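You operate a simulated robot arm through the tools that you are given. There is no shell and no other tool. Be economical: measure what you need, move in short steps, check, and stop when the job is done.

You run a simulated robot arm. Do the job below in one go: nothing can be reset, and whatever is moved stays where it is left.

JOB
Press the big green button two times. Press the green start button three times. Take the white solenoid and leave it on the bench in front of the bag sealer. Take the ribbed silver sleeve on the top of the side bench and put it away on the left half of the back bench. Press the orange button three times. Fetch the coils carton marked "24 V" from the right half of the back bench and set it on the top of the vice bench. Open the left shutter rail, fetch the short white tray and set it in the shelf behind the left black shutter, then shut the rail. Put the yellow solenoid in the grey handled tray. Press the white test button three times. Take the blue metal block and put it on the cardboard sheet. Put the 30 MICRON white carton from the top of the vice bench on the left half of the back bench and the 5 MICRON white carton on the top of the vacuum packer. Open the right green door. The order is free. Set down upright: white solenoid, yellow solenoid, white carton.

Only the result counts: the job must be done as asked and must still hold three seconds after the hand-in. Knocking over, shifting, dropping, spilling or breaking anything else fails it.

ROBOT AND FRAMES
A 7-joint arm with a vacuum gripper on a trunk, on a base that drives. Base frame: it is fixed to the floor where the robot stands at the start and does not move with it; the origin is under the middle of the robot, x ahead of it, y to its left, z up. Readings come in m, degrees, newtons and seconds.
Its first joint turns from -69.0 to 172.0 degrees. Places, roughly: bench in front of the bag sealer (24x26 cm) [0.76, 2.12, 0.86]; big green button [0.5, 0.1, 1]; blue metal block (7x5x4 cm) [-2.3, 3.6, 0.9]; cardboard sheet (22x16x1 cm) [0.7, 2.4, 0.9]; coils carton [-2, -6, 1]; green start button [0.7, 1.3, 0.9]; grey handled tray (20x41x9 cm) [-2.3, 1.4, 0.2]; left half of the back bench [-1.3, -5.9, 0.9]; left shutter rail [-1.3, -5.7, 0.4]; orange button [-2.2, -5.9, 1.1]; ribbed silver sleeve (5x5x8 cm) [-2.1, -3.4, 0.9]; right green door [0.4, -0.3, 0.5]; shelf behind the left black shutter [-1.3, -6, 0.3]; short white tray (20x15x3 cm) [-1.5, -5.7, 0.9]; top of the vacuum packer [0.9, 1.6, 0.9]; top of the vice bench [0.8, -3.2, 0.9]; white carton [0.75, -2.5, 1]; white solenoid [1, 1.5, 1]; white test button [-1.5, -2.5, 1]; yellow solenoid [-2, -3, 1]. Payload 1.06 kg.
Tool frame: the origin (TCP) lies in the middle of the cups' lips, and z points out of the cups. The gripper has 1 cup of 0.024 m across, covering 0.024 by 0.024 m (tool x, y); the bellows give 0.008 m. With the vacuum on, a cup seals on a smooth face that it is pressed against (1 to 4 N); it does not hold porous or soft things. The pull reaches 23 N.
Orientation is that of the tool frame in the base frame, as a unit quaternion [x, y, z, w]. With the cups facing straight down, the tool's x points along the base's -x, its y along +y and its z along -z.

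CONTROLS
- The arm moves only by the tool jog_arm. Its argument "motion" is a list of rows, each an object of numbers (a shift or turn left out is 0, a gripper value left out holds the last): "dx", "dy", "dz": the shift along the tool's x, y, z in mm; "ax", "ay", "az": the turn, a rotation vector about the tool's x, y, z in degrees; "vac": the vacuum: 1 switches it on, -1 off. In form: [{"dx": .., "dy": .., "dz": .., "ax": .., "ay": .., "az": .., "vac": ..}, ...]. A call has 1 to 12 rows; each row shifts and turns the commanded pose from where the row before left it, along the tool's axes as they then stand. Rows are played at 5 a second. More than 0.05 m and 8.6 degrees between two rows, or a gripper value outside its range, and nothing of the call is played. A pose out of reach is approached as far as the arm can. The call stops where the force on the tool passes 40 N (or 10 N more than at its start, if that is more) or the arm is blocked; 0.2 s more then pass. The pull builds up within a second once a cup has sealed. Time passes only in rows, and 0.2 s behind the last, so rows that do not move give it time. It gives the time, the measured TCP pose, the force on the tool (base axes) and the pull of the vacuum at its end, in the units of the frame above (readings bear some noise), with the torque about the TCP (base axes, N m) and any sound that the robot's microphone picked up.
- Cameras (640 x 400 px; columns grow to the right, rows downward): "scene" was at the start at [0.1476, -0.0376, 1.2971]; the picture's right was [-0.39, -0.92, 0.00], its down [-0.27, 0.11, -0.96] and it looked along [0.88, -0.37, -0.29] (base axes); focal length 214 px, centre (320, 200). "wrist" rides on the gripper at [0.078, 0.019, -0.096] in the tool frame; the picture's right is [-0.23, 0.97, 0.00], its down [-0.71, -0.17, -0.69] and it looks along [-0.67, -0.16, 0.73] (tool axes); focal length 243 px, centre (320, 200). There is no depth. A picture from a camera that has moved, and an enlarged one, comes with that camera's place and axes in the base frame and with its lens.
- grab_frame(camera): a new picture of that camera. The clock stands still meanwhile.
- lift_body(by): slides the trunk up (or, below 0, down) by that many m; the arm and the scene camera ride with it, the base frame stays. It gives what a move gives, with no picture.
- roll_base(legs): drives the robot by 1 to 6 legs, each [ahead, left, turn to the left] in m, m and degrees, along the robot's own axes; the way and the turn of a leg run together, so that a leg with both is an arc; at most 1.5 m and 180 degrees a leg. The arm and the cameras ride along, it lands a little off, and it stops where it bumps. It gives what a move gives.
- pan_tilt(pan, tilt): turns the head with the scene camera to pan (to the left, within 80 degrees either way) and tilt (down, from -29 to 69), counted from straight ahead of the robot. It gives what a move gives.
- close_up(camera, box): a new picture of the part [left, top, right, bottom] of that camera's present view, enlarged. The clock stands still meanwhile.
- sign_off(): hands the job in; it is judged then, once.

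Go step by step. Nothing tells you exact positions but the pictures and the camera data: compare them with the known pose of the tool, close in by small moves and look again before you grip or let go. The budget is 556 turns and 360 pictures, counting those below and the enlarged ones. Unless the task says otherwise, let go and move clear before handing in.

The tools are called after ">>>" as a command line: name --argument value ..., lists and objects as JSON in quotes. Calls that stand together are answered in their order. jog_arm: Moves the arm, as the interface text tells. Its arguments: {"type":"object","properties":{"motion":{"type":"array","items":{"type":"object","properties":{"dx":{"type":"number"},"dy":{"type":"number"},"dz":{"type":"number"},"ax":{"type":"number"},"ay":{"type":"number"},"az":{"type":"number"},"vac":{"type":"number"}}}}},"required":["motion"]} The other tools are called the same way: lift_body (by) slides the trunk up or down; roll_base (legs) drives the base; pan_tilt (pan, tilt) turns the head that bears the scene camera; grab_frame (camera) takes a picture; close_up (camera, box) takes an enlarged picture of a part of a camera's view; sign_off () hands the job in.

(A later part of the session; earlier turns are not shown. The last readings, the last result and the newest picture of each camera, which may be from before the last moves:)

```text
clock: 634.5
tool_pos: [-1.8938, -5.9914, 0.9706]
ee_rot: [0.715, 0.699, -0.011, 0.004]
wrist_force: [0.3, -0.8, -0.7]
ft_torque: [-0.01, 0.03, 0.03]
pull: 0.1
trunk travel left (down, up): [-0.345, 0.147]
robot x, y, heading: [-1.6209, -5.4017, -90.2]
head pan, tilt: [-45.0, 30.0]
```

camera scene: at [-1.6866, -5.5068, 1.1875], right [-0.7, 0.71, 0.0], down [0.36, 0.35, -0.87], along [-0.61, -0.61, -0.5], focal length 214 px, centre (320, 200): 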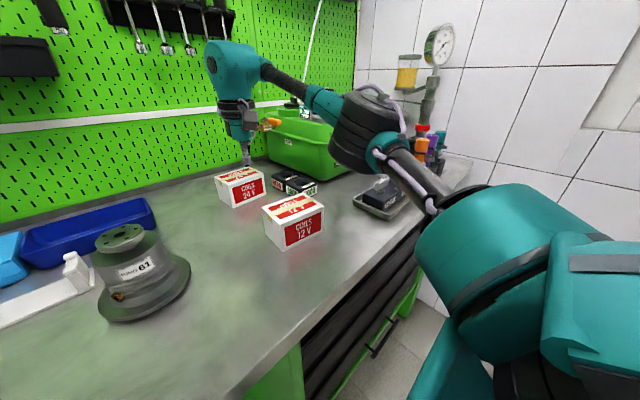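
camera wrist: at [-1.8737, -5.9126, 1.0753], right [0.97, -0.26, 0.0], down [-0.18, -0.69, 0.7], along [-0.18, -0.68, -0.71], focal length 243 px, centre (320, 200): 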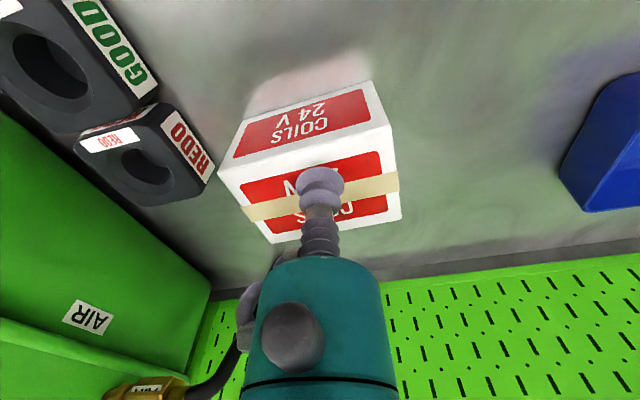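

>>> jog_arm --motion '[{"dz": 4}, {"dz": 3}, {"dz": 3}, {}, {}]'

```text
clock: 635.7
tool_pos: [-1.8939, -5.9917, 0.962]
ee_rot: [0.714, 0.7, -0.011, 0.006]
wrist_force: [-3.1, -2.7, 18.2]
ft_torque: [0.16, -0.11, -0.05]
pull: 22.8
trunk travel left (down, up): [-0.345, 0.147]
robot x, y, heading: [-1.6222, -5.4004, -90.1]
head pan, tilt: [-45.0, 30.0]
```

Sealed on the 24 V carton. I'll lift it and raise the trunk so that it clears the 12 V carton on the way back.

>>> jog_arm --motion '[{"dz": -8}, {"dz": -15}, {"dz": -20}, {"dz": -10}, {"dx": 30}, {"dx": 20}, {}]'

>>> lift_body --by 0.08

>>> grab_frame --camera "scene"

```text
clock: 637.3
tool_pos: [-1.8933, -5.9422, 1.0107]
ee_rot: [0.715, 0.699, -0.01, 0.003]
wrist_force: [-0.6, 0.3, -4.0]
ft_torque: [0.12, -0.04, 0.01]
pull: 22.2
trunk travel left (down, up): [-0.345, 0.147]
robot x, y, heading: [-1.6256, -5.3977, -90.3]
head pan, tilt: [-45.0, 30.0]
```

```text
clock: 638.5
tool_pos: [-1.8942, -5.9417, 1.0919]
ee_rot: [0.714, 0.7, -0.01, 0.003]
wrist_force: [0.2, 0.4, -4.5]
ft_torque: [0.12, -0.04, -0.01]
pull: 22.5
trunk travel left (down, up): [-0.425, 0.067]
robot x, y, heading: [-1.6236, -5.3999, -90.2]
head pan, tilt: [-45.0, 30.0]
```

```text
109 pictures are left
camera scene: at [-1.6868, -5.5277, 1.2758], right [-0.7, 0.71, 0.0], down [0.35, 0.35, -0.87], along [-0.61, -0.61, -0.5], focal length 214 px, centre (320, 200)
```

scene: 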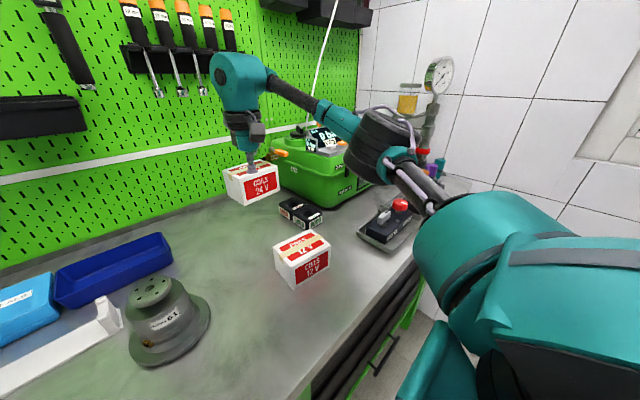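

The carton clears everything. I'll back out and drive to the vice bench.

>>> roll_base --legs '[[-0.35, 0, 0], [0, 0.28, 0], [-1.2, 0, 0], [0, 0, 90]]'

>>> pan_tilt --pan 0 --tilt 20

>>> grab_frame --camera "scene"

```text
clock: 652.9
tool_pos: [-0.7782, -4.1306, 1.0917]
ee_rot: [-0.002, 1.0, -0.004, 0.011]
wrist_force: [0.1, 0.8, -4.9]
ft_torque: [0.02, 0.16, -0.01]
pull: 22.7
trunk travel left (down, up): [-0.425, 0.067]
robot x, y, heading: [-1.3283, -3.8733, 1.3]
head pan, tilt: [-45.0, 30.0]
```

```text
clock: 654.0
tool_pos: [-0.7783, -4.1304, 1.092]
ee_rot: [-0.003, 1.0, -0.004, 0.011]
wrist_force: [-0.1, -0.4, -5.5]
ft_torque: [-0.01, 0.08, 0.0]
pull: 22.8
trunk travel left (down, up): [-0.425, 0.067]
robot x, y, heading: [-1.3269, -3.8706, 1.5]
head pan, tilt: [0.0, 20.0]
```

```text
108 pictures are left
camera scene: at [-1.1719, -3.8721, 1.2919], right [0.02, -1.0, 0.0], down [-0.34, -0.01, -0.94], along [0.94, 0.02, -0.34], focal length 214 px, centre (320, 200)
```

scene: 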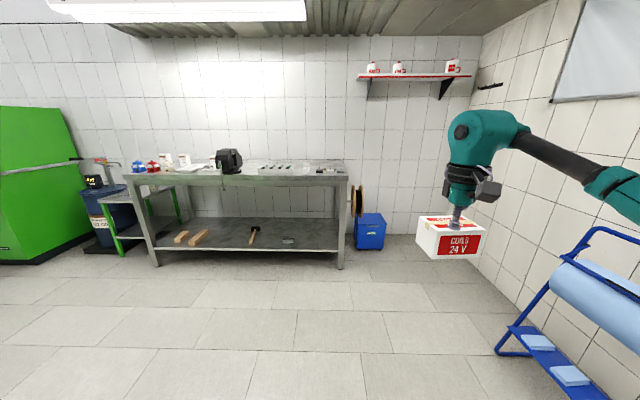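

>>> roll_base --legs '[[0.9, 0.6, 0]]'

>>> pan_tilt --pan 15 --tilt 20

>>> grab_frame --camera "scene"

>>> close_up --camera "scene" --box '[140, 80, 560, 280]'

```text
clock: 659.8
tool_pos: [0.1088, -3.5051, 1.092]
ee_rot: [-0.006, 1.0, -0.003, 0.009]
wrist_force: [0.1, -0.5, -4.1]
ft_torque: [0.04, 0.08, -0.03]
pull: 23.0
trunk travel left (down, up): [-0.425, 0.067]
robot x, y, heading: [-0.4412, -3.2553, 1.6]
head pan, tilt: [0.0, 20.0]
```

```text
clock: 660.5
tool_pos: [0.1092, -3.504, 1.0919]
ee_rot: [-0.006, 1.0, -0.005, 0.009]
wrist_force: [0.0, 0.4, -4.0]
ft_torque: [0.06, 0.15, -0.01]
pull: 23.2
trunk travel left (down, up): [-0.425, 0.067]
robot x, y, heading: [-0.4389, -3.2523, 1.7]
head pan, tilt: [15.0, 20.0]
```

```text
107 pictures are left
camera scene: at [-0.2893, -3.2245, 1.2919], right [0.29, -0.96, 0.0], down [-0.33, -0.1, -0.94], along [0.9, 0.27, -0.34], focal length 214 px, centre (320, 200)
```

scene: 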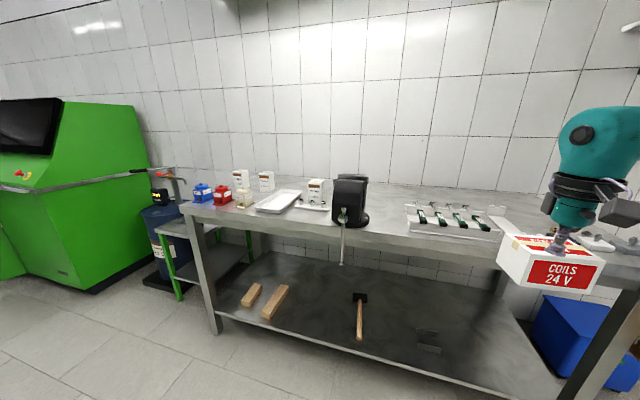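

```text
1.52 times, centred on (350, 180) of scene
camera zoom: at [-0.2893, -3.2245, 1.2919], right [0.29, -0.96, 0.0], down [-0.33, -0.1, -0.94], along [0.9, 0.27, -0.34], focal length 327 px, centre (274, 230)
```

zoom: 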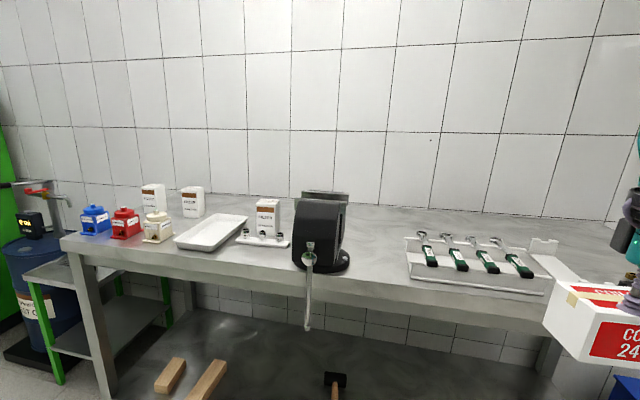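

There's a free spot between the vice and the wrench rack, around (0.62, −3.265). I'll approach it and measure more closely.

>>> roll_base --legs '[[0.3, 0.23, -1.7]]'

>>> pan_tilt --pan -15 --tilt 35

>>> grab_frame --camera "scene"

>>> grab_frame --camera "wrist"

```text
clock: 663.2
tool_pos: [0.4006, -3.2841, 1.0918]
ee_rot: [0.009, 1.0, -0.005, 0.01]
wrist_force: [0.2, -0.1, -4.1]
ft_torque: [0.06, 0.13, 0.01]
pull: 22.7
trunk travel left (down, up): [-0.425, 0.067]
robot x, y, heading: [-0.1448, -3.014, -0.2]
head pan, tilt: [15.0, 20.0]
```

```text
clock: 664.1
tool_pos: [0.3985, -3.2854, 1.0923]
ee_rot: [0.008, 1.0, -0.005, 0.01]
wrist_force: [0.4, -0.2, -4.6]
ft_torque: [0.02, 0.13, 0.0]
pull: 22.6
trunk travel left (down, up): [-0.425, 0.067]
robot x, y, heading: [-0.1424, -3.0161, -0.0]
head pan, tilt: [-15.0, 35.0]
```

```text
105 pictures are left
camera scene: at [0.0046, -3.0393, 1.2681], right [-0.26, -0.97, 0.0], down [-0.55, 0.15, -0.82], along [0.79, -0.21, -0.57], focal length 214 px, centre (320, 200)
```

scene: 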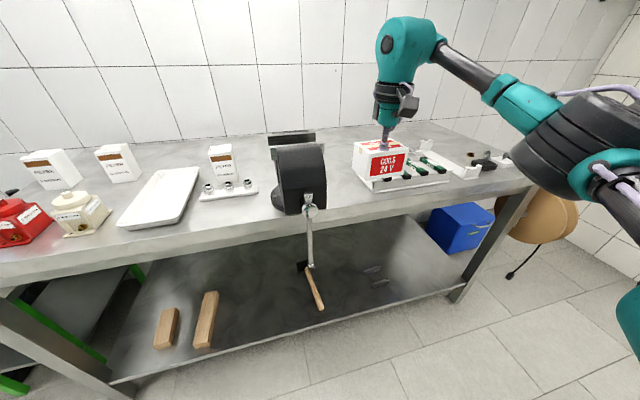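

```text
104 pictures are left
camera wrist: at [0.3198, -3.264, 1.1854], right [0.25, 0.97, 0.0], down [0.69, -0.18, 0.7], along [0.68, -0.18, -0.71], focal length 243 px, centre (320, 200)
```

wrist: 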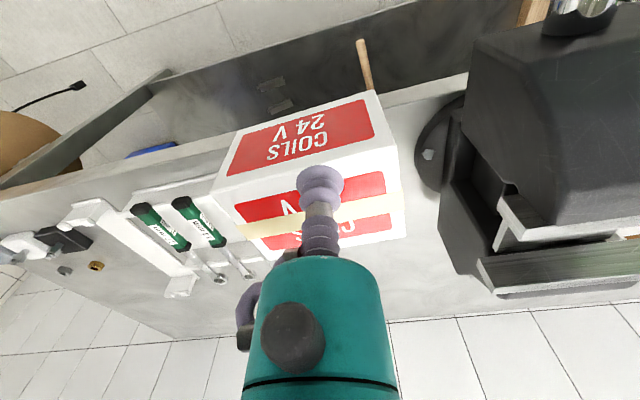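

The rack is low and the gap between vice flange (y −3.185) and rack (y −3.345) is 16 cm. I'll place the carton centred at (0.62, −3.262).

>>> roll_base --legs '[[0.22, 0.023, 0]]'

>>> jog_arm --motion '[{"dz": 30}, {"dz": 25}, {}]'

>>> grab_frame --camera "wrist"

>>> grab_frame --camera "scene"

```text
clock: 665.8
tool_pos: [0.6195, -3.2611, 1.0904]
ee_rot: [0.009, 1.0, -0.005, 0.009]
wrist_force: [0.9, 0.0, -5.1]
ft_torque: [0.03, 0.11, -0.01]
pull: 23.2
trunk travel left (down, up): [-0.425, 0.067]
robot x, y, heading: [0.0777, -2.9932, -0.1]
head pan, tilt: [-15.0, 35.0]
```

```text
clock: 666.6
tool_pos: [0.6222, -3.2618, 1.0354]
ee_rot: [0.008, 1.0, -0.006, 0.01]
wrist_force: [-0.8, -0.7, -5.1]
ft_torque: [0.05, 0.15, -0.04]
pull: 23.2
trunk travel left (down, up): [-0.425, 0.067]
robot x, y, heading: [0.0765, -2.9937, 0.3]
head pan, tilt: [-15.0, 35.0]
```

```text
103 pictures are left
camera wrist: at [0.5414, -3.2399, 1.1289], right [0.25, 0.97, 0.0], down [0.69, -0.18, 0.7], along [0.68, -0.18, -0.71], focal length 243 px, centre (320, 200)
```

wrist: 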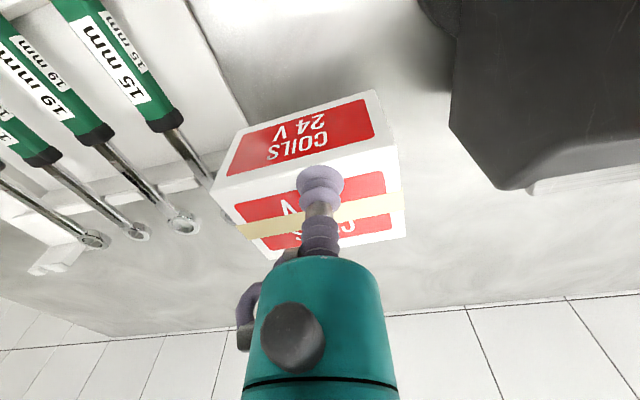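

```text
102 pictures are left
camera scene: at [0.2232, -3.0161, 1.2681], right [-0.26, -0.97, 0.0], down [-0.55, 0.15, -0.82], along [0.79, -0.21, -0.57], focal length 214 px, centre (320, 200)
```

scene: 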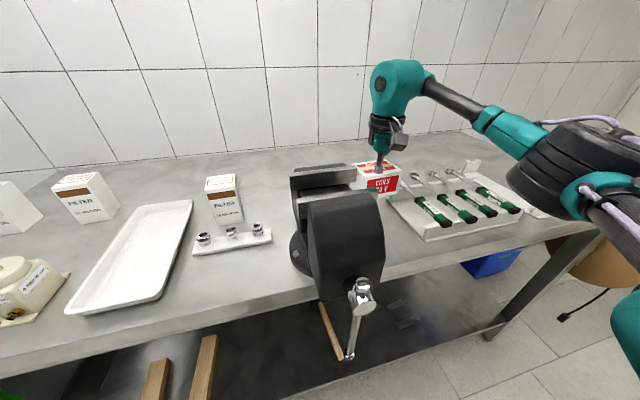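

>>> jog_arm --motion '[{"dy": 14}, {"dz": 25}, {"dz": 10}, {}]'

>>> close_up --camera "scene" --box '[320, 130, 460, 240]'

```text
clock: 667.6
tool_pos: [0.619, -3.2465, 1.001]
ee_rot: [0.009, 1.0, -0.006, 0.01]
wrist_force: [0.0, 0.2, -4.7]
ft_torque: [0.02, 0.13, -0.02]
pull: 23.1
trunk travel left (down, up): [-0.425, 0.067]
robot x, y, heading: [0.0811, -2.994, 0.1]
head pan, tilt: [-15.0, 35.0]
```

```text
3.64 times, centred on (390, 185) of scene
camera zoom: at [0.2233, -3.0161, 1.2681], right [-0.26, -0.97, 0.0], down [-0.55, 0.15, -0.82], along [0.79, -0.21, -0.57], focal length 780 px, centre (66, 254)
```

zoom: 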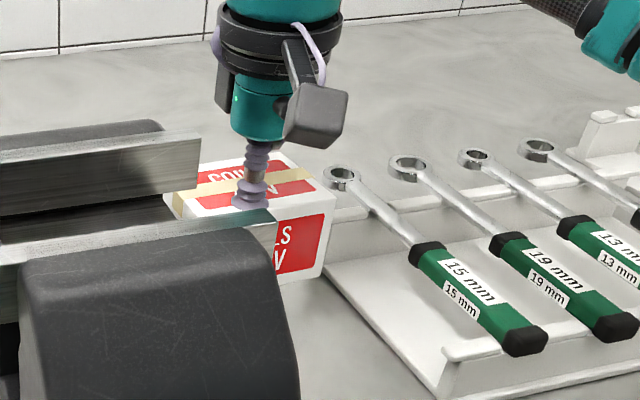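

The jaw of the vice is only a few millimetres away, so I'll shift back right by 1 cm and lower on.

>>> jog_arm --motion '[{"dy": -11}, {"dz": 10}, {"dz": 5}, {}]'

```text
clock: 668.6
tool_pos: [0.6212, -3.26, 0.9865]
ee_rot: [0.009, 1.0, -0.005, 0.01]
wrist_force: [0.3, -0.2, -4.0]
ft_torque: [0.11, 0.11, 0.0]
pull: 22.8
trunk travel left (down, up): [-0.425, 0.067]
robot x, y, heading: [0.076, -2.9946, 0.0]
head pan, tilt: [-15.0, 35.0]
```

>>> jog_arm --motion '[{"dz": 4}, {"dz": 4}, {}]'

>>> jog_arm --motion '[{"dz": 3}, {"dz": 3}, {}]'

>>> close_up --camera "scene" --box '[320, 130, 460, 240]'

```text
clock: 669.4
tool_pos: [0.6214, -3.2583, 0.9775]
ee_rot: [0.009, 1.0, -0.006, 0.009]
wrist_force: [-0.4, -0.1, -4.2]
ft_torque: [0.04, 0.12, -0.03]
pull: 22.6
trunk travel left (down, up): [-0.425, 0.067]
robot x, y, heading: [0.0774, -2.9905, 0.3]
head pan, tilt: [-15.0, 35.0]
```

```text
clock: 670.2
tool_pos: [0.6207, -3.2583, 0.9731]
ee_rot: [0.009, 1.0, -0.005, 0.01]
wrist_force: [0.0, -0.1, -4.9]
ft_torque: [0.02, 0.14, -0.02]
pull: 22.8
trunk travel left (down, up): [-0.425, 0.067]
robot x, y, heading: [0.075, -2.9882, 0.1]
head pan, tilt: [-15.0, 35.0]
```

```text
3.64 times, centred on (390, 185) of scene
camera zoom: at [0.2233, -3.0161, 1.2681], right [-0.26, -0.97, 0.0], down [-0.55, 0.15, -0.82], along [0.79, -0.21, -0.57], focal length 780 px, centre (66, 254)
```

zoom: 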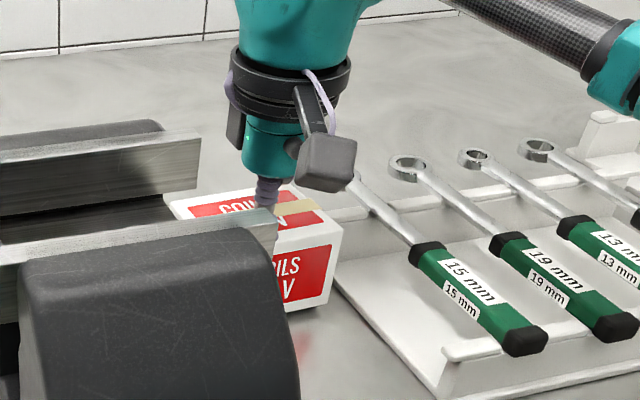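

>>> jog_arm --motion '[{"dz": 4}, {"dz": 3}, {}]'

>>> jog_arm --motion '[{"dz": 3}, {"dz": 3}, {}]'

```text
clock: 671.0
tool_pos: [0.6209, -3.2581, 0.9666]
ee_rot: [0.009, 1.0, -0.005, 0.01]
wrist_force: [-2.4, 0.1, 0.1]
ft_torque: [0.04, -0.07, 0.01]
pull: 22.6
trunk travel left (down, up): [-0.425, 0.067]
robot x, y, heading: [0.0754, -2.9896, 0.3]
head pan, tilt: [-15.0, 35.0]
```

```text
clock: 671.8
tool_pos: [0.6206, -3.2583, 0.9615]
ee_rot: [0.01, 1.0, -0.004, 0.012]
wrist_force: [2.2, -1.2, 18.9]
ft_torque: [0.01, -0.03, 0.01]
pull: 22.8
trunk travel left (down, up): [-0.425, 0.067]
robot x, y, heading: [0.0781, -2.9863, 0.1]
head pan, tilt: [-15.0, 35.0]
```

Seated. Releasing and rising.

>>> jog_arm --motion '[{"dz": -3}, {"vac": -1}, {}, {}, {}, {"dz": -5}, {"dz": -20}, {"dz": -40}, {}]'

>>> lift_body --by 0.05

>>> grab_frame --camera "scene"

```text
clock: 673.8
tool_pos: [0.6208, -3.2607, 1.0258]
ee_rot: [0.009, 1.0, -0.005, 0.01]
wrist_force: [0.2, -0.9, -0.4]
ft_torque: [0.0, 0.0, -0.01]
pull: 0.1
trunk travel left (down, up): [-0.425, 0.067]
robot x, y, heading: [0.0776, -2.9922, 0.1]
head pan, tilt: [-15.0, 35.0]
```

```text
clock: 674.7
tool_pos: [0.6205, -3.259, 1.0781]
ee_rot: [0.008, 1.0, -0.005, 0.009]
wrist_force: [-1.5, 0.4, 0.0]
ft_torque: [0.02, 0.01, 0.03]
pull: 0.1
trunk travel left (down, up): [-0.475, 0.017]
robot x, y, heading: [0.0764, -2.9944, 0.1]
head pan, tilt: [-15.0, 35.0]
```

```text
99 pictures are left
camera scene: at [0.1823, -3.0162, 1.3255], right [-0.26, -0.97, 0.0], down [-0.55, 0.15, -0.82], along [0.79, -0.21, -0.57], focal length 214 px, centre (320, 200)
```

scene: 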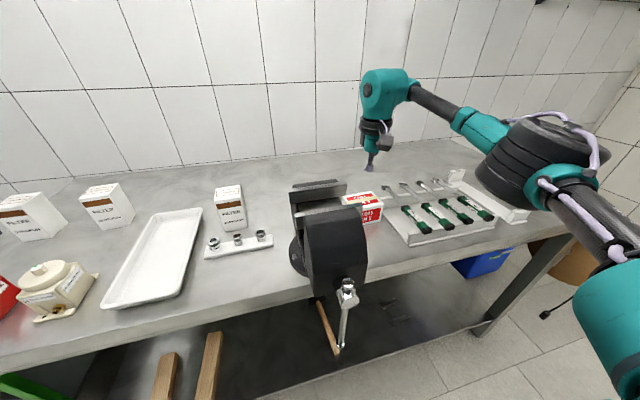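

The coils carton is in place. Now the filter cartons: back off, move left and read their labels.

>>> roll_base --legs '[[-0.25, 0, 0], [0, 0.35, 0]]'

>>> pan_tilt --pan 12 --tilt 25

>>> close_up --camera "scene" --box '[120, 100, 440, 300]'

```text
clock: 679.8
tool_pos: [0.3702, -2.9015, 1.0782]
ee_rot: [0.008, 1.0, -0.006, 0.011]
wrist_force: [0.6, -0.8, 0.1]
ft_torque: [-0.03, -0.01, 0.02]
pull: 0.0
trunk travel left (down, up): [-0.475, 0.017]
robot x, y, heading: [-0.1733, -2.6325, -0.1]
head pan, tilt: [-15.0, 35.0]
```

```text
clock: 680.8
tool_pos: [0.3706, -2.9015, 1.078]
ee_rot: [0.008, 1.0, -0.005, 0.011]
wrist_force: [0.4, -0.3, -0.3]
ft_torque: [0.02, 0.01, 0.02]
pull: 0.0
trunk travel left (down, up): [-0.475, 0.017]
robot x, y, heading: [-0.1739, -2.6396, -0.0]
head pan, tilt: [12.0, 25.0]
```

```text
2.00 times, centred on (280, 200) of scene
camera zoom: at [-0.0628, -2.6179, 1.3413], right [0.21, -0.98, 0.0], down [-0.41, -0.09, -0.91], along [0.89, 0.19, -0.42], focal length 429 px, centre (400, 200)
```

zoom: 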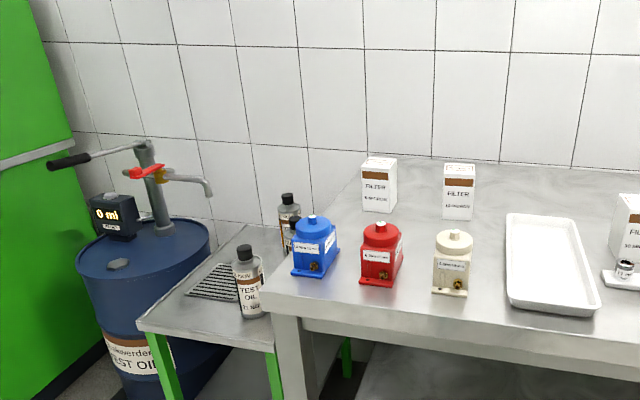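

>>> close_up --camera "scene" --box '[290, 170, 370, 220]'

>>> close_up --camera "scene" --box '[400, 170, 480, 250]'

```text
8.00 times, centred on (330, 195) of scene
camera zoom: at [-0.0628, -2.6179, 1.3413], right [0.21, -0.98, 0.0], down [-0.41, -0.09, -0.91], along [0.89, 0.19, -0.42], focal length 1716 px, centre (240, 240)
```

zoom: 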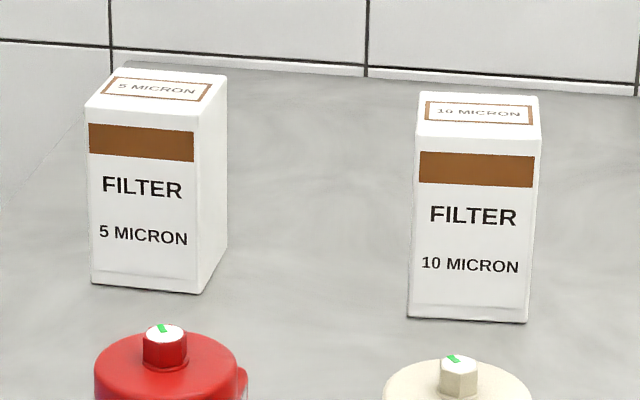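

```text
5.00 times, centred on (440, 210) of scene
camera zoom: at [-0.0628, -2.6179, 1.3413], right [0.21, -0.98, 0.0], down [-0.41, -0.09, -0.91], along [0.89, 0.19, -0.42], focal length 1072 px, centre (-280, 150)
```

zoom: 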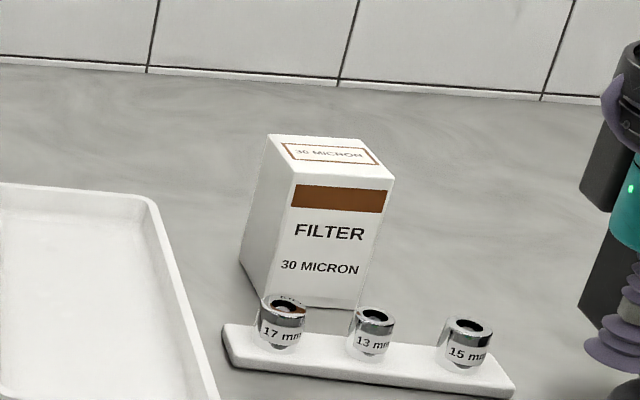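

Identified: 5 MICRON (leftmost), 10 MICRON (middle), 30 MICRON (behind the sockets, at about (0.76, −2.92), top z ≈ 0.99). To keep the elbow clear of the vice I'll reach for the 30 MICRON carton towards the left. Swinging the arm in the open first.

>>> roll_base --legs '[[-0.15, -0.35, 0]]'

>>> jog_arm --motion '[{"dy": 45, "dx": 10}, {"dy": 45, "dx": 10}, {"dy": 45}, {"dy": 45}, {"dy": 45}, {"dy": 45}, {"dy": 45}, {"dy": 45}, {"dy": 45, "dx": -10}, {"dy": 45, "dx": -10}, {"dy": 20}, {}]'

>>> pan_tilt --pan 0 --tilt 25

>>> grab_frame --camera "scene"

```text
clock: 684.4
tool_pos: [0.2172, -3.2569, 1.0786]
ee_rot: [0.01, 1.0, -0.006, 0.011]
wrist_force: [0.1, -0.4, -0.8]
ft_torque: [-0.03, -0.01, 0.01]
pull: 0.0
trunk travel left (down, up): [-0.475, 0.017]
robot x, y, heading: [-0.3247, -2.9871, -0.0]
head pan, tilt: [12.0, 25.0]
```

```text
clock: 687.0
tool_pos: [0.193, -2.8848, 1.0721]
ee_rot: [0.009, 1.0, -0.006, 0.01]
wrist_force: [-0.3, -0.1, 0.1]
ft_torque: [-0.01, -0.01, 0.01]
pull: 0.1
out of reach, approached as far as the arm can: row 8, 9, 10, 11
trunk travel left (down, up): [-0.475, 0.017]
robot x, y, heading: [-0.3227, -2.9912, -0.2]
head pan, tilt: [12.0, 25.0]
```

```text
clock: 687.8
tool_pos: [0.1933, -2.8844, 1.0714]
ee_rot: [0.01, 1.0, -0.006, 0.011]
wrist_force: [-0.2, 0.0, -0.3]
ft_torque: [-0.01, 0.01, 0.0]
pull: 0.0
trunk travel left (down, up): [-0.475, 0.017]
robot x, y, heading: [-0.3301, -2.9893, 0.0]
head pan, tilt: [0.0, 25.0]
```

```text
95 pictures are left
camera scene: at [-0.2128, -2.99, 1.3413], right [0.0, -1.0, 0.0], down [-0.42, 0.0, -0.91], along [0.91, 0.0, -0.42], focal length 214 px, centre (320, 200)
```

scene: 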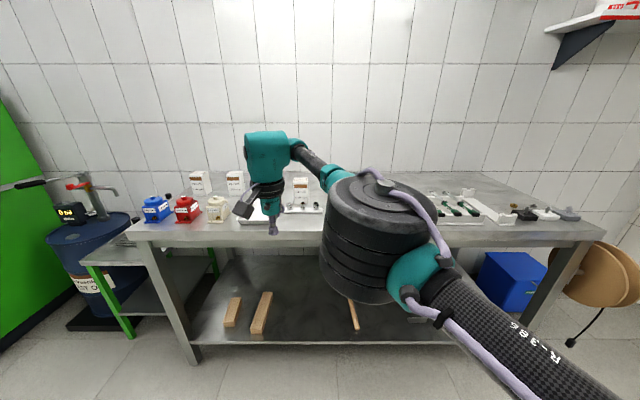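

The elbow would foul the vice in any tool-down pose. So for the 30 MICRON carton I'll use a horizontal tool on its front face, rolled 90° so the wrist camera points sideways; in that pose the elbow sits high. Re-posing here in the open.

>>> jog_arm --motion '[{"ay": -8.5, "dx": 5}, {"ay": -8.5}, {"ay": -8.5}, {"ay": -8.5}, {"ay": -8.5}, {"ay": -8.5}, {"ay": -8.5}, {"ay": -8.5}, {"ay": -8.5}, {"ay": -8.5}, {"ay": -5}, {}]'

>>> jog_arm --motion '[{"az": 8.5}, {"az": 8.5}, {"az": 8.5}, {"az": 8.5}, {"az": 8.5}, {"az": 8.5}, {"az": 8.5}, {"az": 8.5}, {"az": 8.5}, {"az": 8.5}, {"az": 5}, {}]'

>>> grab_frame --camera "scene"

>>> grab_frame --camera "wrist"

```text
clock: 690.4
tool_pos: [0.1851, -2.8859, 1.0699]
ee_rot: [0.004, 0.699, -0.011, 0.715]
wrist_force: [-0.2, 0.1, -0.5]
ft_torque: [0.02, 0.01, 0.0]
pull: 0.1
trunk travel left (down, up): [-0.475, 0.017]
robot x, y, heading: [-0.3243, -2.9878, -0.1]
head pan, tilt: [0.0, 25.0]
```

```text
clock: 693.0
tool_pos: [0.1857, -2.8862, 1.07]
ee_rot: [0.497, 0.492, 0.498, 0.512]
wrist_force: [0.3, 0.4, 0.5]
ft_torque: [0.01, -0.01, 0.03]
pull: 0.0
trunk travel left (down, up): [-0.475, 0.017]
robot x, y, heading: [-0.3281, -2.9899, -0.2]
head pan, tilt: [0.0, 25.0]
```

```text
94 pictures are left
camera scene: at [-0.2128, -2.9901, 1.3413], right [0.0, -1.0, 0.0], down [-0.42, 0.0, -0.91], along [0.91, 0.0, -0.42], focal length 214 px, centre (320, 200)
```

scene: 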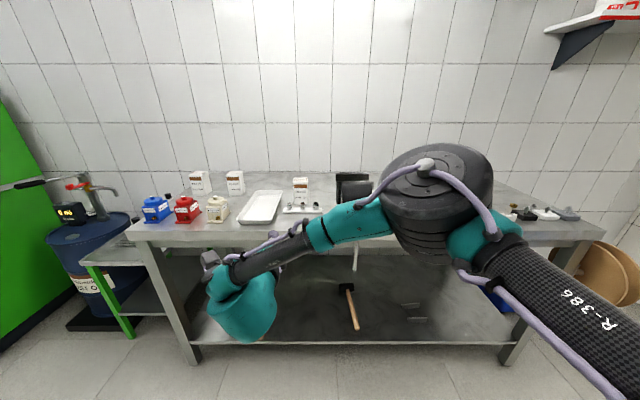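

```text
93 pictures are left
camera wrist: at [0.0907, -2.8064, 1.0862], right [-0.02, -0.23, 0.97], down [-0.69, -0.7, -0.18], along [0.72, -0.68, -0.14], focal length 243 px, centre (320, 200)
```

wrist: 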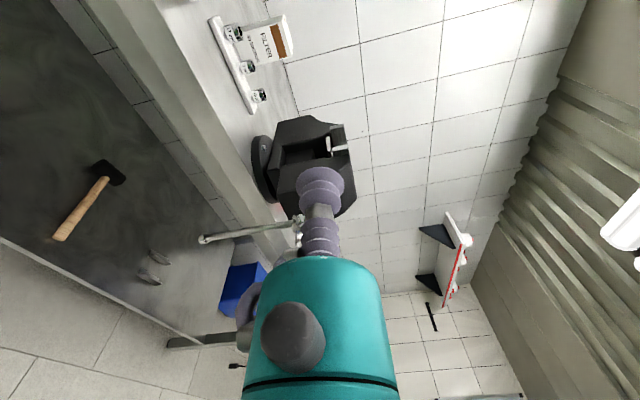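

>>> jog_arm --motion '[{"dy": -40}, {"dy": -40}, {"dy": -30}, {}]'

>>> grab_frame --camera "scene"

```text
clock: 694.0
tool_pos: [0.1863, -2.8866, 0.9578]
ee_rot: [0.497, 0.492, 0.498, 0.512]
wrist_force: [0.6, 0.3, -0.1]
ft_torque: [-0.01, 0.0, 0.0]
pull: 0.0
trunk travel left (down, up): [-0.475, 0.017]
robot x, y, heading: [-0.325, -2.9874, -0.1]
head pan, tilt: [0.0, 25.0]
```

```text
92 pictures are left
camera scene: at [-0.2129, -2.9901, 1.3413], right [0.0, -1.0, 0.0], down [-0.42, 0.0, -0.91], along [0.91, 0.0, -0.42], focal length 214 px, centre (320, 200)
```

scene: 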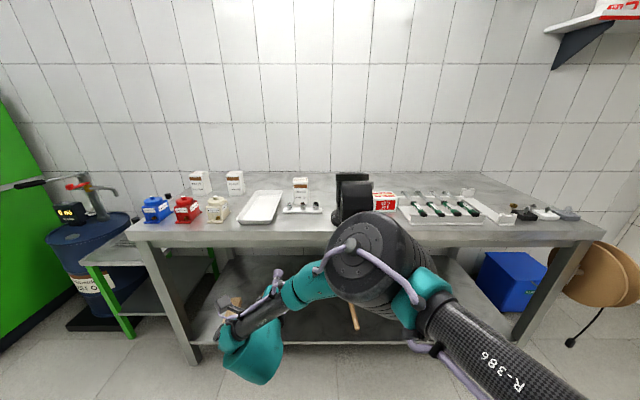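

>>> jog_arm --motion '[{"dz": 40}, {"dz": 40}, {"dz": 30}, {}]'

>>> grab_frame --camera "scene"

```text
clock: 695.0
tool_pos: [0.2948, -2.8931, 0.9659]
ee_rot: [0.498, 0.493, 0.497, 0.512]
wrist_force: [0.0, -0.4, 0.2]
ft_torque: [0.0, -0.03, 0.01]
pull: 0.1
out of reach, approached as far as the arm can: row 3
trunk travel left (down, up): [-0.475, 0.017]
robot x, y, heading: [-0.3265, -2.9875, -0.3]
head pan, tilt: [0.0, 25.0]
```

```text
91 pictures are left
camera scene: at [-0.2129, -2.99, 1.3413], right [0.0, -1.0, 0.0], down [-0.42, 0.0, -0.91], along [0.91, 0.0, -0.42], focal length 214 px, centre (320, 200)
```

scene: 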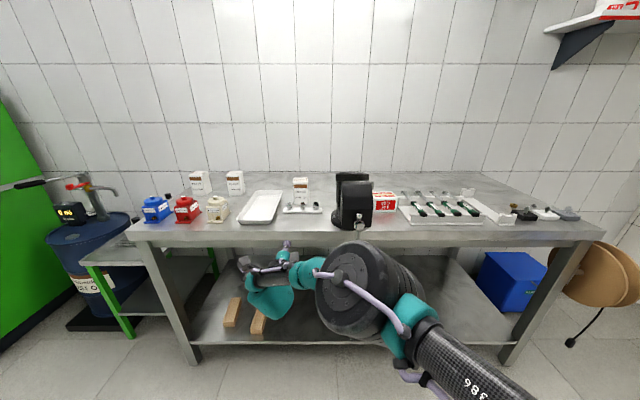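

Stretched out, the elbow sits well behind the tool. If the robot stands further left, the elbow will be fully clear of the vice, so I'll shift the tool to the robot's right.

>>> jog_arm --motion '[{"dx": -40, "dz": -10}, {"dx": -40, "dz": -10}, {"dx": -40}, {"dx": -40}, {"dx": -40}, {"dx": -40}, {}]'

>>> grab_frame --camera "scene"

```text
clock: 696.5
tool_pos: [0.2503, -3.0462, 1.0309]
ee_rot: [0.503, 0.492, 0.492, 0.512]
wrist_force: [-0.2, -0.4, 0.5]
ft_torque: [0.03, 0.0, -0.01]
pull: 0.1
out of reach, approached as far as the arm can: row 3, 4, 5, 6
trunk travel left (down, up): [-0.475, 0.017]
robot x, y, heading: [-0.3245, -2.9888, -0.1]
head pan, tilt: [0.0, 25.0]
```

```text
90 pictures are left
camera scene: at [-0.2127, -2.9899, 1.3413], right [0.0, -1.0, 0.0], down [-0.42, 0.0, -0.91], along [0.91, 0.0, -0.42], focal length 214 px, centre (320, 200)
```

scene: 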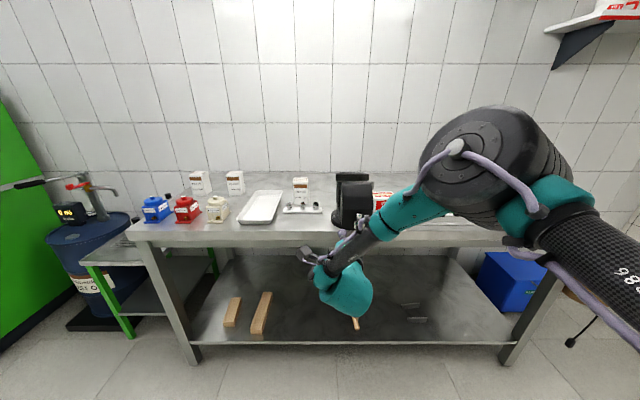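

That swung the elbow the wrong way. I'll go back to tool-down with the trunk at maximum height and measure how high the elbow really sits at TCP z ≈ 1.0.

>>> jog_arm --motion '[{"dy": 30, "dz": -20}, {"dz": -30}, {"az": -8.5}, {"az": -8.5}, {"az": -8.5}, {"az": -8.5}, {"az": -8.5}, {"az": -8.5}, {"az": -8.5}, {"az": -8.5}, {"az": -8.5}, {"az": -8.5}]'

>>> jog_arm --motion '[{"az": -5}, {"ay": 8.5}, {"ay": 8.5}, {"ay": 8.5}, {"ay": 8.5}, {"ay": 8.5}, {"ay": 8.5}, {"ay": 8.5}, {"ay": 8.5}, {"ay": 8.5}, {"ay": 8.5}, {"ay": 5}]'

>>> jog_arm --motion '[{"dy": -40}, {"dy": -40}, {"dy": -40}, {"dy": -40}, {"dy": -40, "dx": -30}, {"dx": -30}, {}]'

```text
clock: 699.1
tool_pos: [0.1986, -3.0442, 1.0628]
ee_rot: [0.033, 0.699, 0.021, 0.714]
wrist_force: [0.4, 0.2, 0.1]
ft_torque: [-0.07, -0.04, 0.01]
pull: 0.0
trunk travel left (down, up): [-0.475, 0.017]
robot x, y, heading: [-0.3219, -2.9862, -0.1]
head pan, tilt: [0.0, 25.0]
```

```text
clock: 701.8
tool_pos: [0.1985, -3.0446, 1.0617]
ee_rot: [0.008, 1.0, -0.004, 0.008]
wrist_force: [0.1, -0.5, -0.2]
ft_torque: [-0.04, 0.02, -0.02]
pull: 0.1
trunk travel left (down, up): [-0.475, 0.017]
robot x, y, heading: [-0.3265, -2.9866, -0.0]
head pan, tilt: [0.0, 25.0]
```

```text
clock: 703.4
tool_pos: [0.2409, -3.2456, 1.0646]
ee_rot: [0.009, 1.0, -0.005, 0.011]
wrist_force: [0.3, -1.7, -0.2]
ft_torque: [0.02, 0.0, -0.02]
pull: 0.0
out of reach, approached as far as the arm can: row 6
trunk travel left (down, up): [-0.475, 0.017]
robot x, y, heading: [-0.3242, -2.9849, 0.1]
head pan, tilt: [0.0, 25.0]
```

>>> lift_body --by 0.016

>>> jog_arm --motion '[{"dz": 40}, {"dz": 45}, {}]'

>>> pan_tilt --pan -45 --tilt 10

>>> grab_frame --camera "scene"

```text
clock: 704.0
tool_pos: [0.235, -3.2458, 1.1207]
ee_rot: [0.01, 0.999, -0.005, 0.048]
wrist_force: [0.0, 0.0, -0.2]
ft_torque: [0.01, -0.03, -0.01]
pull: 0.1
trunk travel left (down, up): [-0.491, 0.001]
robot x, y, heading: [-0.3244, -2.9867, 0.0]
head pan, tilt: [0.0, 25.0]
```

```text
clock: 704.8
tool_pos: [0.2435, -3.2457, 1.038]
ee_rot: [0.01, 0.999, -0.004, 0.048]
wrist_force: [0.1, -0.6, -0.7]
ft_torque: [0.03, 0.03, 0.02]
pull: 0.1
trunk travel left (down, up): [-0.491, 0.001]
robot x, y, heading: [-0.3267, -2.9875, -0.0]
head pan, tilt: [0.0, 25.0]
```

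```text
clock: 705.9
tool_pos: [0.2432, -3.2458, 1.0389]
ee_rot: [0.01, 0.999, -0.005, 0.048]
wrist_force: [0.9, -0.7, 0.7]
ft_torque: [0.01, 0.0, -0.01]
pull: 0.0
trunk travel left (down, up): [-0.491, 0.001]
robot x, y, heading: [-0.3281, -2.9887, 0.1]
head pan, tilt: [-45.0, 10.0]
```

```text
89 pictures are left
camera scene: at [-0.2583, -3.0558, 1.3806], right [-0.71, -0.71, 0.0], down [-0.12, 0.12, -0.98], along [0.7, -0.7, -0.17], focal length 214 px, centre (320, 200)
```

scene: 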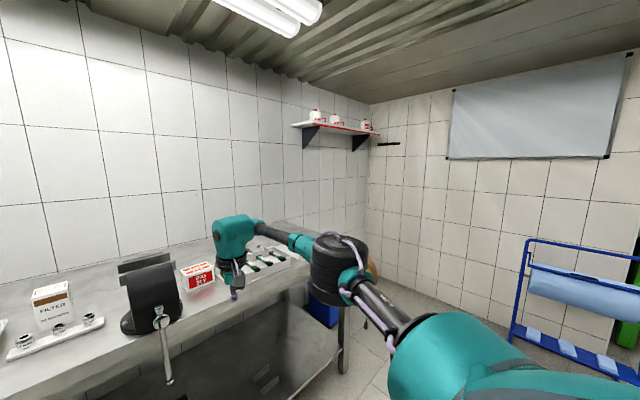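

Measured: in every tool-down or forward pose the elbow ends up at vice height. New idea: grip the carton by its left face with the tool pointing sideways (−y), so the arm stays left of the vice. I'll try that tool orientation in free space.

>>> lift_body --by -0.05

>>> jog_arm --motion '[{"ay": 5.5, "dx": 20}, {"dy": 45, "dx": 20}, {"dy": 45, "dx": 20}, {"dy": 45}, {"dy": 45}, {"dy": 45}, {"dy": 45}, {"dy": 30}, {}]'

>>> jog_arm --motion '[{"ax": 8.5}, {"ax": 8.5}, {"ax": 8.5}, {"ax": 8.5}, {"ax": 8.5}, {"ax": 8.5}, {"ax": 8.5}, {"ax": 8.5}, {"ax": 8.5}, {"ax": 8.5}, {"ax": 5}, {}]'

>>> pan_tilt --pan 0 --tilt 25

>>> grab_frame --camera "scene"

```text
clock: 706.8
tool_pos: [0.2431, -3.2464, 0.9874]
ee_rot: [0.01, 0.999, -0.004, 0.048]
wrist_force: [-0.6, 0.5, -0.5]
ft_torque: [0.0, -0.01, 0.01]
pull: 0.1
trunk travel left (down, up): [-0.441, 0.051]
robot x, y, heading: [-0.3256, -2.9906, -0.0]
head pan, tilt: [-45.0, 10.0]
```

```text
clock: 708.8
tool_pos: [0.1892, -2.9474, 0.9796]
ee_rot: [0.009, 1.0, -0.004, 0.0]
wrist_force: [0.6, 1.3, -0.6]
ft_torque: [0.03, 0.02, -0.06]
pull: 0.1
trunk travel left (down, up): [-0.441, 0.051]
robot x, y, heading: [-0.326, -2.9892, 0.1]
head pan, tilt: [-45.0, 10.0]
```

```text
clock: 711.4
tool_pos: [0.1173, -3.036, 0.96]
ee_rot: [-0.02, 0.797, -0.603, 0.033]
wrist_force: [-0.4, 0.0, 0.1]
ft_torque: [-0.01, -0.03, 0.0]
pull: 0.2
out of reach, approached as far as the arm can: row 4, 5, 6, 7, 8, 9, 10, 11
trunk travel left (down, up): [-0.441, 0.051]
robot x, y, heading: [-0.3273, -2.9883, 0.0]
head pan, tilt: [-45.0, 10.0]
```

```text
clock: 712.5
tool_pos: [0.1167, -3.0343, 0.9615]
ee_rot: [-0.021, 0.797, -0.603, 0.032]
wrist_force: [0.4, -0.4, -0.3]
ft_torque: [-0.03, 0.03, -0.01]
pull: 0.1
trunk travel left (down, up): [-0.441, 0.051]
robot x, y, heading: [-0.3256, -2.9908, 0.0]
head pan, tilt: [0.0, 25.0]
```

```text
88 pictures are left
camera scene: at [-0.1825, -2.9902, 1.3029], right [0.0, -1.0, 0.0], down [-0.42, 0.0, -0.91], along [0.91, 0.0, -0.42], focal length 214 px, centre (320, 200)
```

scene: 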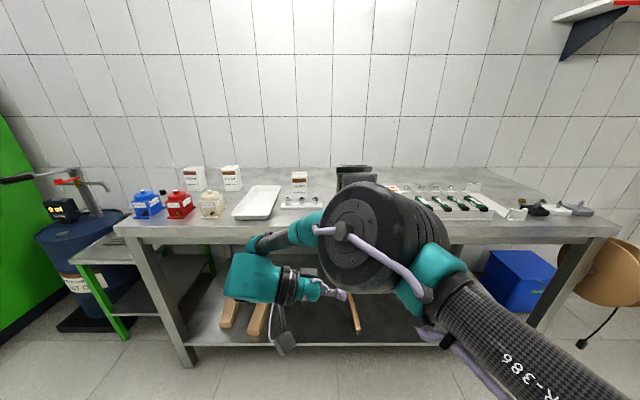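

It reaches about 74° sideways, with the elbow above the tool tip and nothing to the right. I'll extend forward and complete the rotation to see how the elbow lies.

>>> jog_arm --motion '[{"dx": -35}, {"dx": -35}, {"dx": -30}, {"ax": 6}, {"ax": 6}, {"ax": 4}, {}]'

>>> grab_frame --camera "scene"

>>> grab_frame --camera "wrist"

```text
clock: 714.1
tool_pos: [0.212, -3.1051, 0.9643]
ee_rot: [0.019, -0.706, 0.707, -0.037]
wrist_force: [0.4, -0.3, 0.5]
ft_torque: [0.0, 0.0, -0.02]
pull: 0.1
out of reach, approached as far as the arm can: row 1, 2, 3, 4, 5, 6
trunk travel left (down, up): [-0.441, 0.051]
robot x, y, heading: [-0.3235, -2.9904, 0.1]
head pan, tilt: [0.0, 25.0]
```

```text
87 pictures are left
camera scene: at [-0.1825, -2.9901, 1.3029], right [0.0, -1.0, 0.0], down [-0.42, 0.0, -0.91], along [0.91, 0.0, -0.42], focal length 214 px, centre (320, 200)
```

scene: 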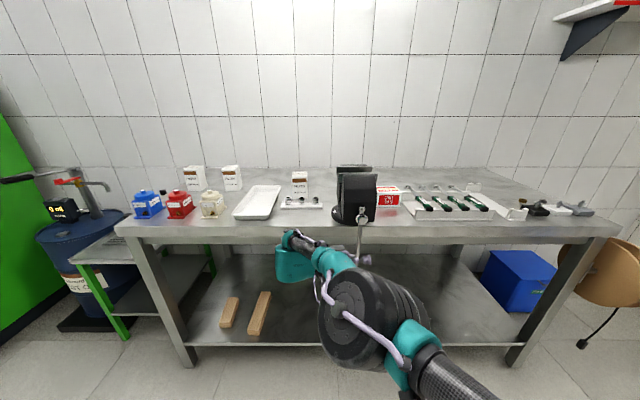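

```text
86 pictures are left
camera wrist: at [0.1276, -3.0163, 0.9425], right [0.26, 0.02, -0.97], down [0.65, 0.74, 0.19], along [0.72, -0.67, 0.18], focal length 243 px, centre (320, 200)
```

wrist: 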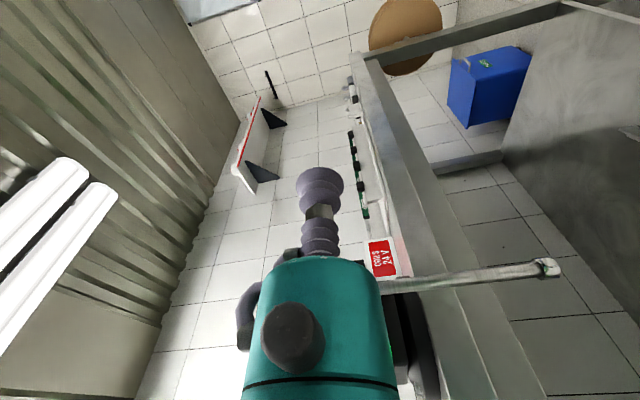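

The arm reaches nicely in this stance: tool pointing −y, elbow behind it and left of the vice. Now I'll check the carton's exact orientation.

>>> close_up --camera "scene" --box '[270, 155, 350, 220]'

```text
6.15 times, centred on (310, 188) of scene
camera zoom: at [-0.1825, -2.9901, 1.3029], right [0.0, -1.0, 0.0], down [-0.42, 0.0, -0.91], along [0.91, 0.0, -0.42], focal length 1320 px, centre (382, 277)
```

zoom: 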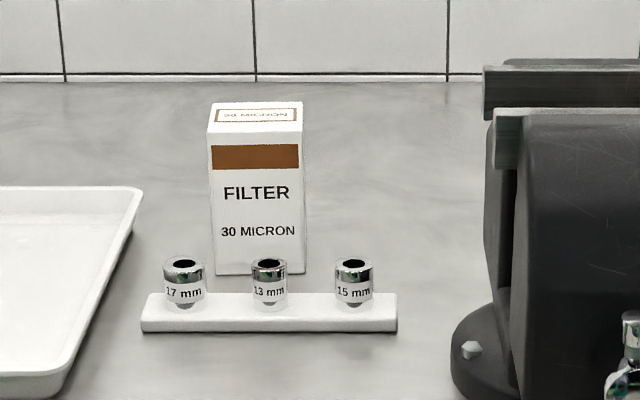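

The carton is turned only about 5.7°, left-face centre at (0.780, −2.860), top 0.991. I'll yaw and pitch the tool to match and raise it, to come in above the pots and tray.

>>> jog_arm --motion '[{"ay": -5.7}, {"ax": -5}, {}]'

>>> lift_body --by 0.035

>>> jog_arm --motion '[{"dy": -30}, {"dy": -30}, {"dy": -25}, {}]'

>>> grab_frame --camera "scene"

```text
clock: 714.9
tool_pos: [0.2139, -3.1044, 0.9633]
ee_rot: [-0.054, 0.733, -0.675, 0.067]
wrist_force: [0.3, 0.7, 0.1]
ft_torque: [0.01, 0.0, 0.02]
pull: 0.0
trunk travel left (down, up): [-0.441, 0.051]
robot x, y, heading: [-0.3253, -2.9894, 0.2]
head pan, tilt: [0.0, 25.0]
```

```text
clock: 715.7
tool_pos: [0.212, -3.1052, 0.9991]
ee_rot: [-0.055, 0.733, -0.675, 0.067]
wrist_force: [-0.2, -0.4, -0.5]
ft_torque: [-0.02, -0.02, 0.03]
pull: 0.0
trunk travel left (down, up): [-0.476, 0.016]
robot x, y, heading: [-0.3264, -2.988, 0.0]
head pan, tilt: [0.0, 25.0]
```

```text
clock: 716.7
tool_pos: [0.2135, -3.1121, 1.0819]
ee_rot: [-0.054, 0.733, -0.675, 0.069]
wrist_force: [0.8, 0.0, 1.0]
ft_torque: [0.01, 0.02, 0.01]
pull: 0.1
trunk travel left (down, up): [-0.476, 0.016]
robot x, y, heading: [-0.3264, -2.9874, -0.0]
head pan, tilt: [0.0, 25.0]
```

```text
84 pictures are left
camera scene: at [-0.2138, -2.9901, 1.3423], right [0.0, -1.0, 0.0], down [-0.42, 0.0, -0.91], along [0.91, 0.0, -0.42], focal length 214 px, centre (320, 200)
```

scene: 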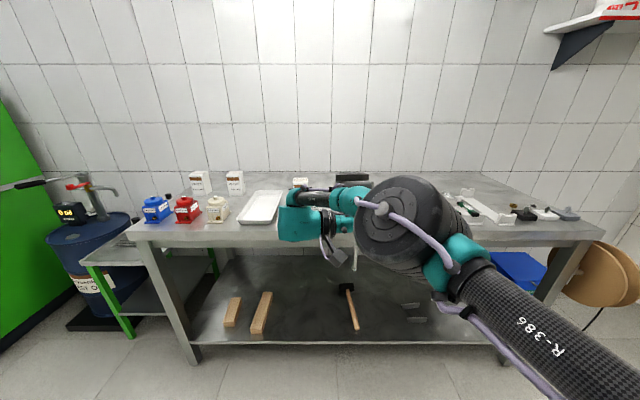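

The geometry works: the elbow stays left of the vice. I'll go left first, then forward to 6 cm beside the carton's left face.

>>> roll_base --legs '[[0, 0.317, 0], [0.4, 0, 0]]'

>>> grab_frame --camera "scene"

>>> grab_frame --camera "wrist"

```text
clock: 722.2
tool_pos: [0.6173, -2.8038, 1.083]
ee_rot: [-0.048, 0.733, -0.675, 0.062]
wrist_force: [0.2, 0.5, -0.3]
ft_torque: [-0.04, 0.02, -0.01]
pull: 0.3
trunk travel left (down, up): [-0.476, 0.016]
robot x, y, heading: [0.0823, -2.6721, -1.1]
head pan, tilt: [0.0, 25.0]
```

```text
83 pictures are left
camera scene: at [0.1917, -2.6742, 1.3423], right [-0.02, -1.0, 0.0], down [-0.42, 0.01, -0.91], along [0.91, -0.02, -0.42], focal length 214 px, centre (320, 200)
```

scene: 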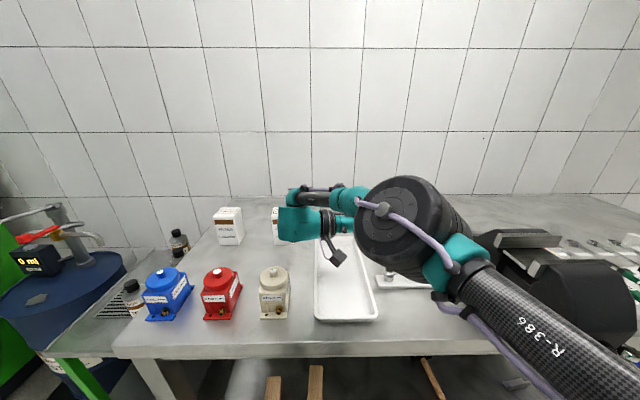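

```text
82 pictures are left
camera wrist: at [0.5248, -2.7211, 1.0691], right [0.24, 0.12, -0.96], down [0.59, 0.77, 0.24], along [0.77, -0.63, 0.12], focal length 243 px, centre (320, 200)
```

wrist: 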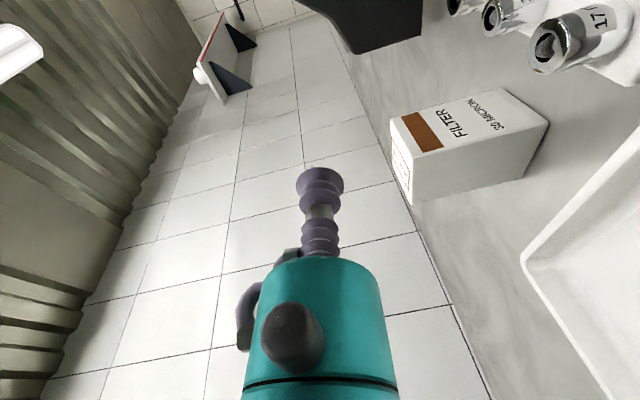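

>>> close_up --camera "wrist" --box '[360, 60, 580, 230]'

```text
2.35 times, centred on (470, 145) of wrist
camera zoom: at [0.5248, -2.7211, 1.0691], right [0.24, 0.12, -0.96], down [0.59, 0.77, 0.24], along [0.77, -0.63, 0.12], focal length 571 px, centre (-33, 329)
```

zoom: 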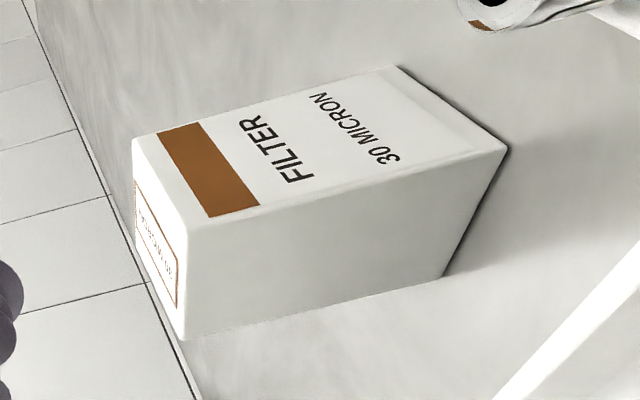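

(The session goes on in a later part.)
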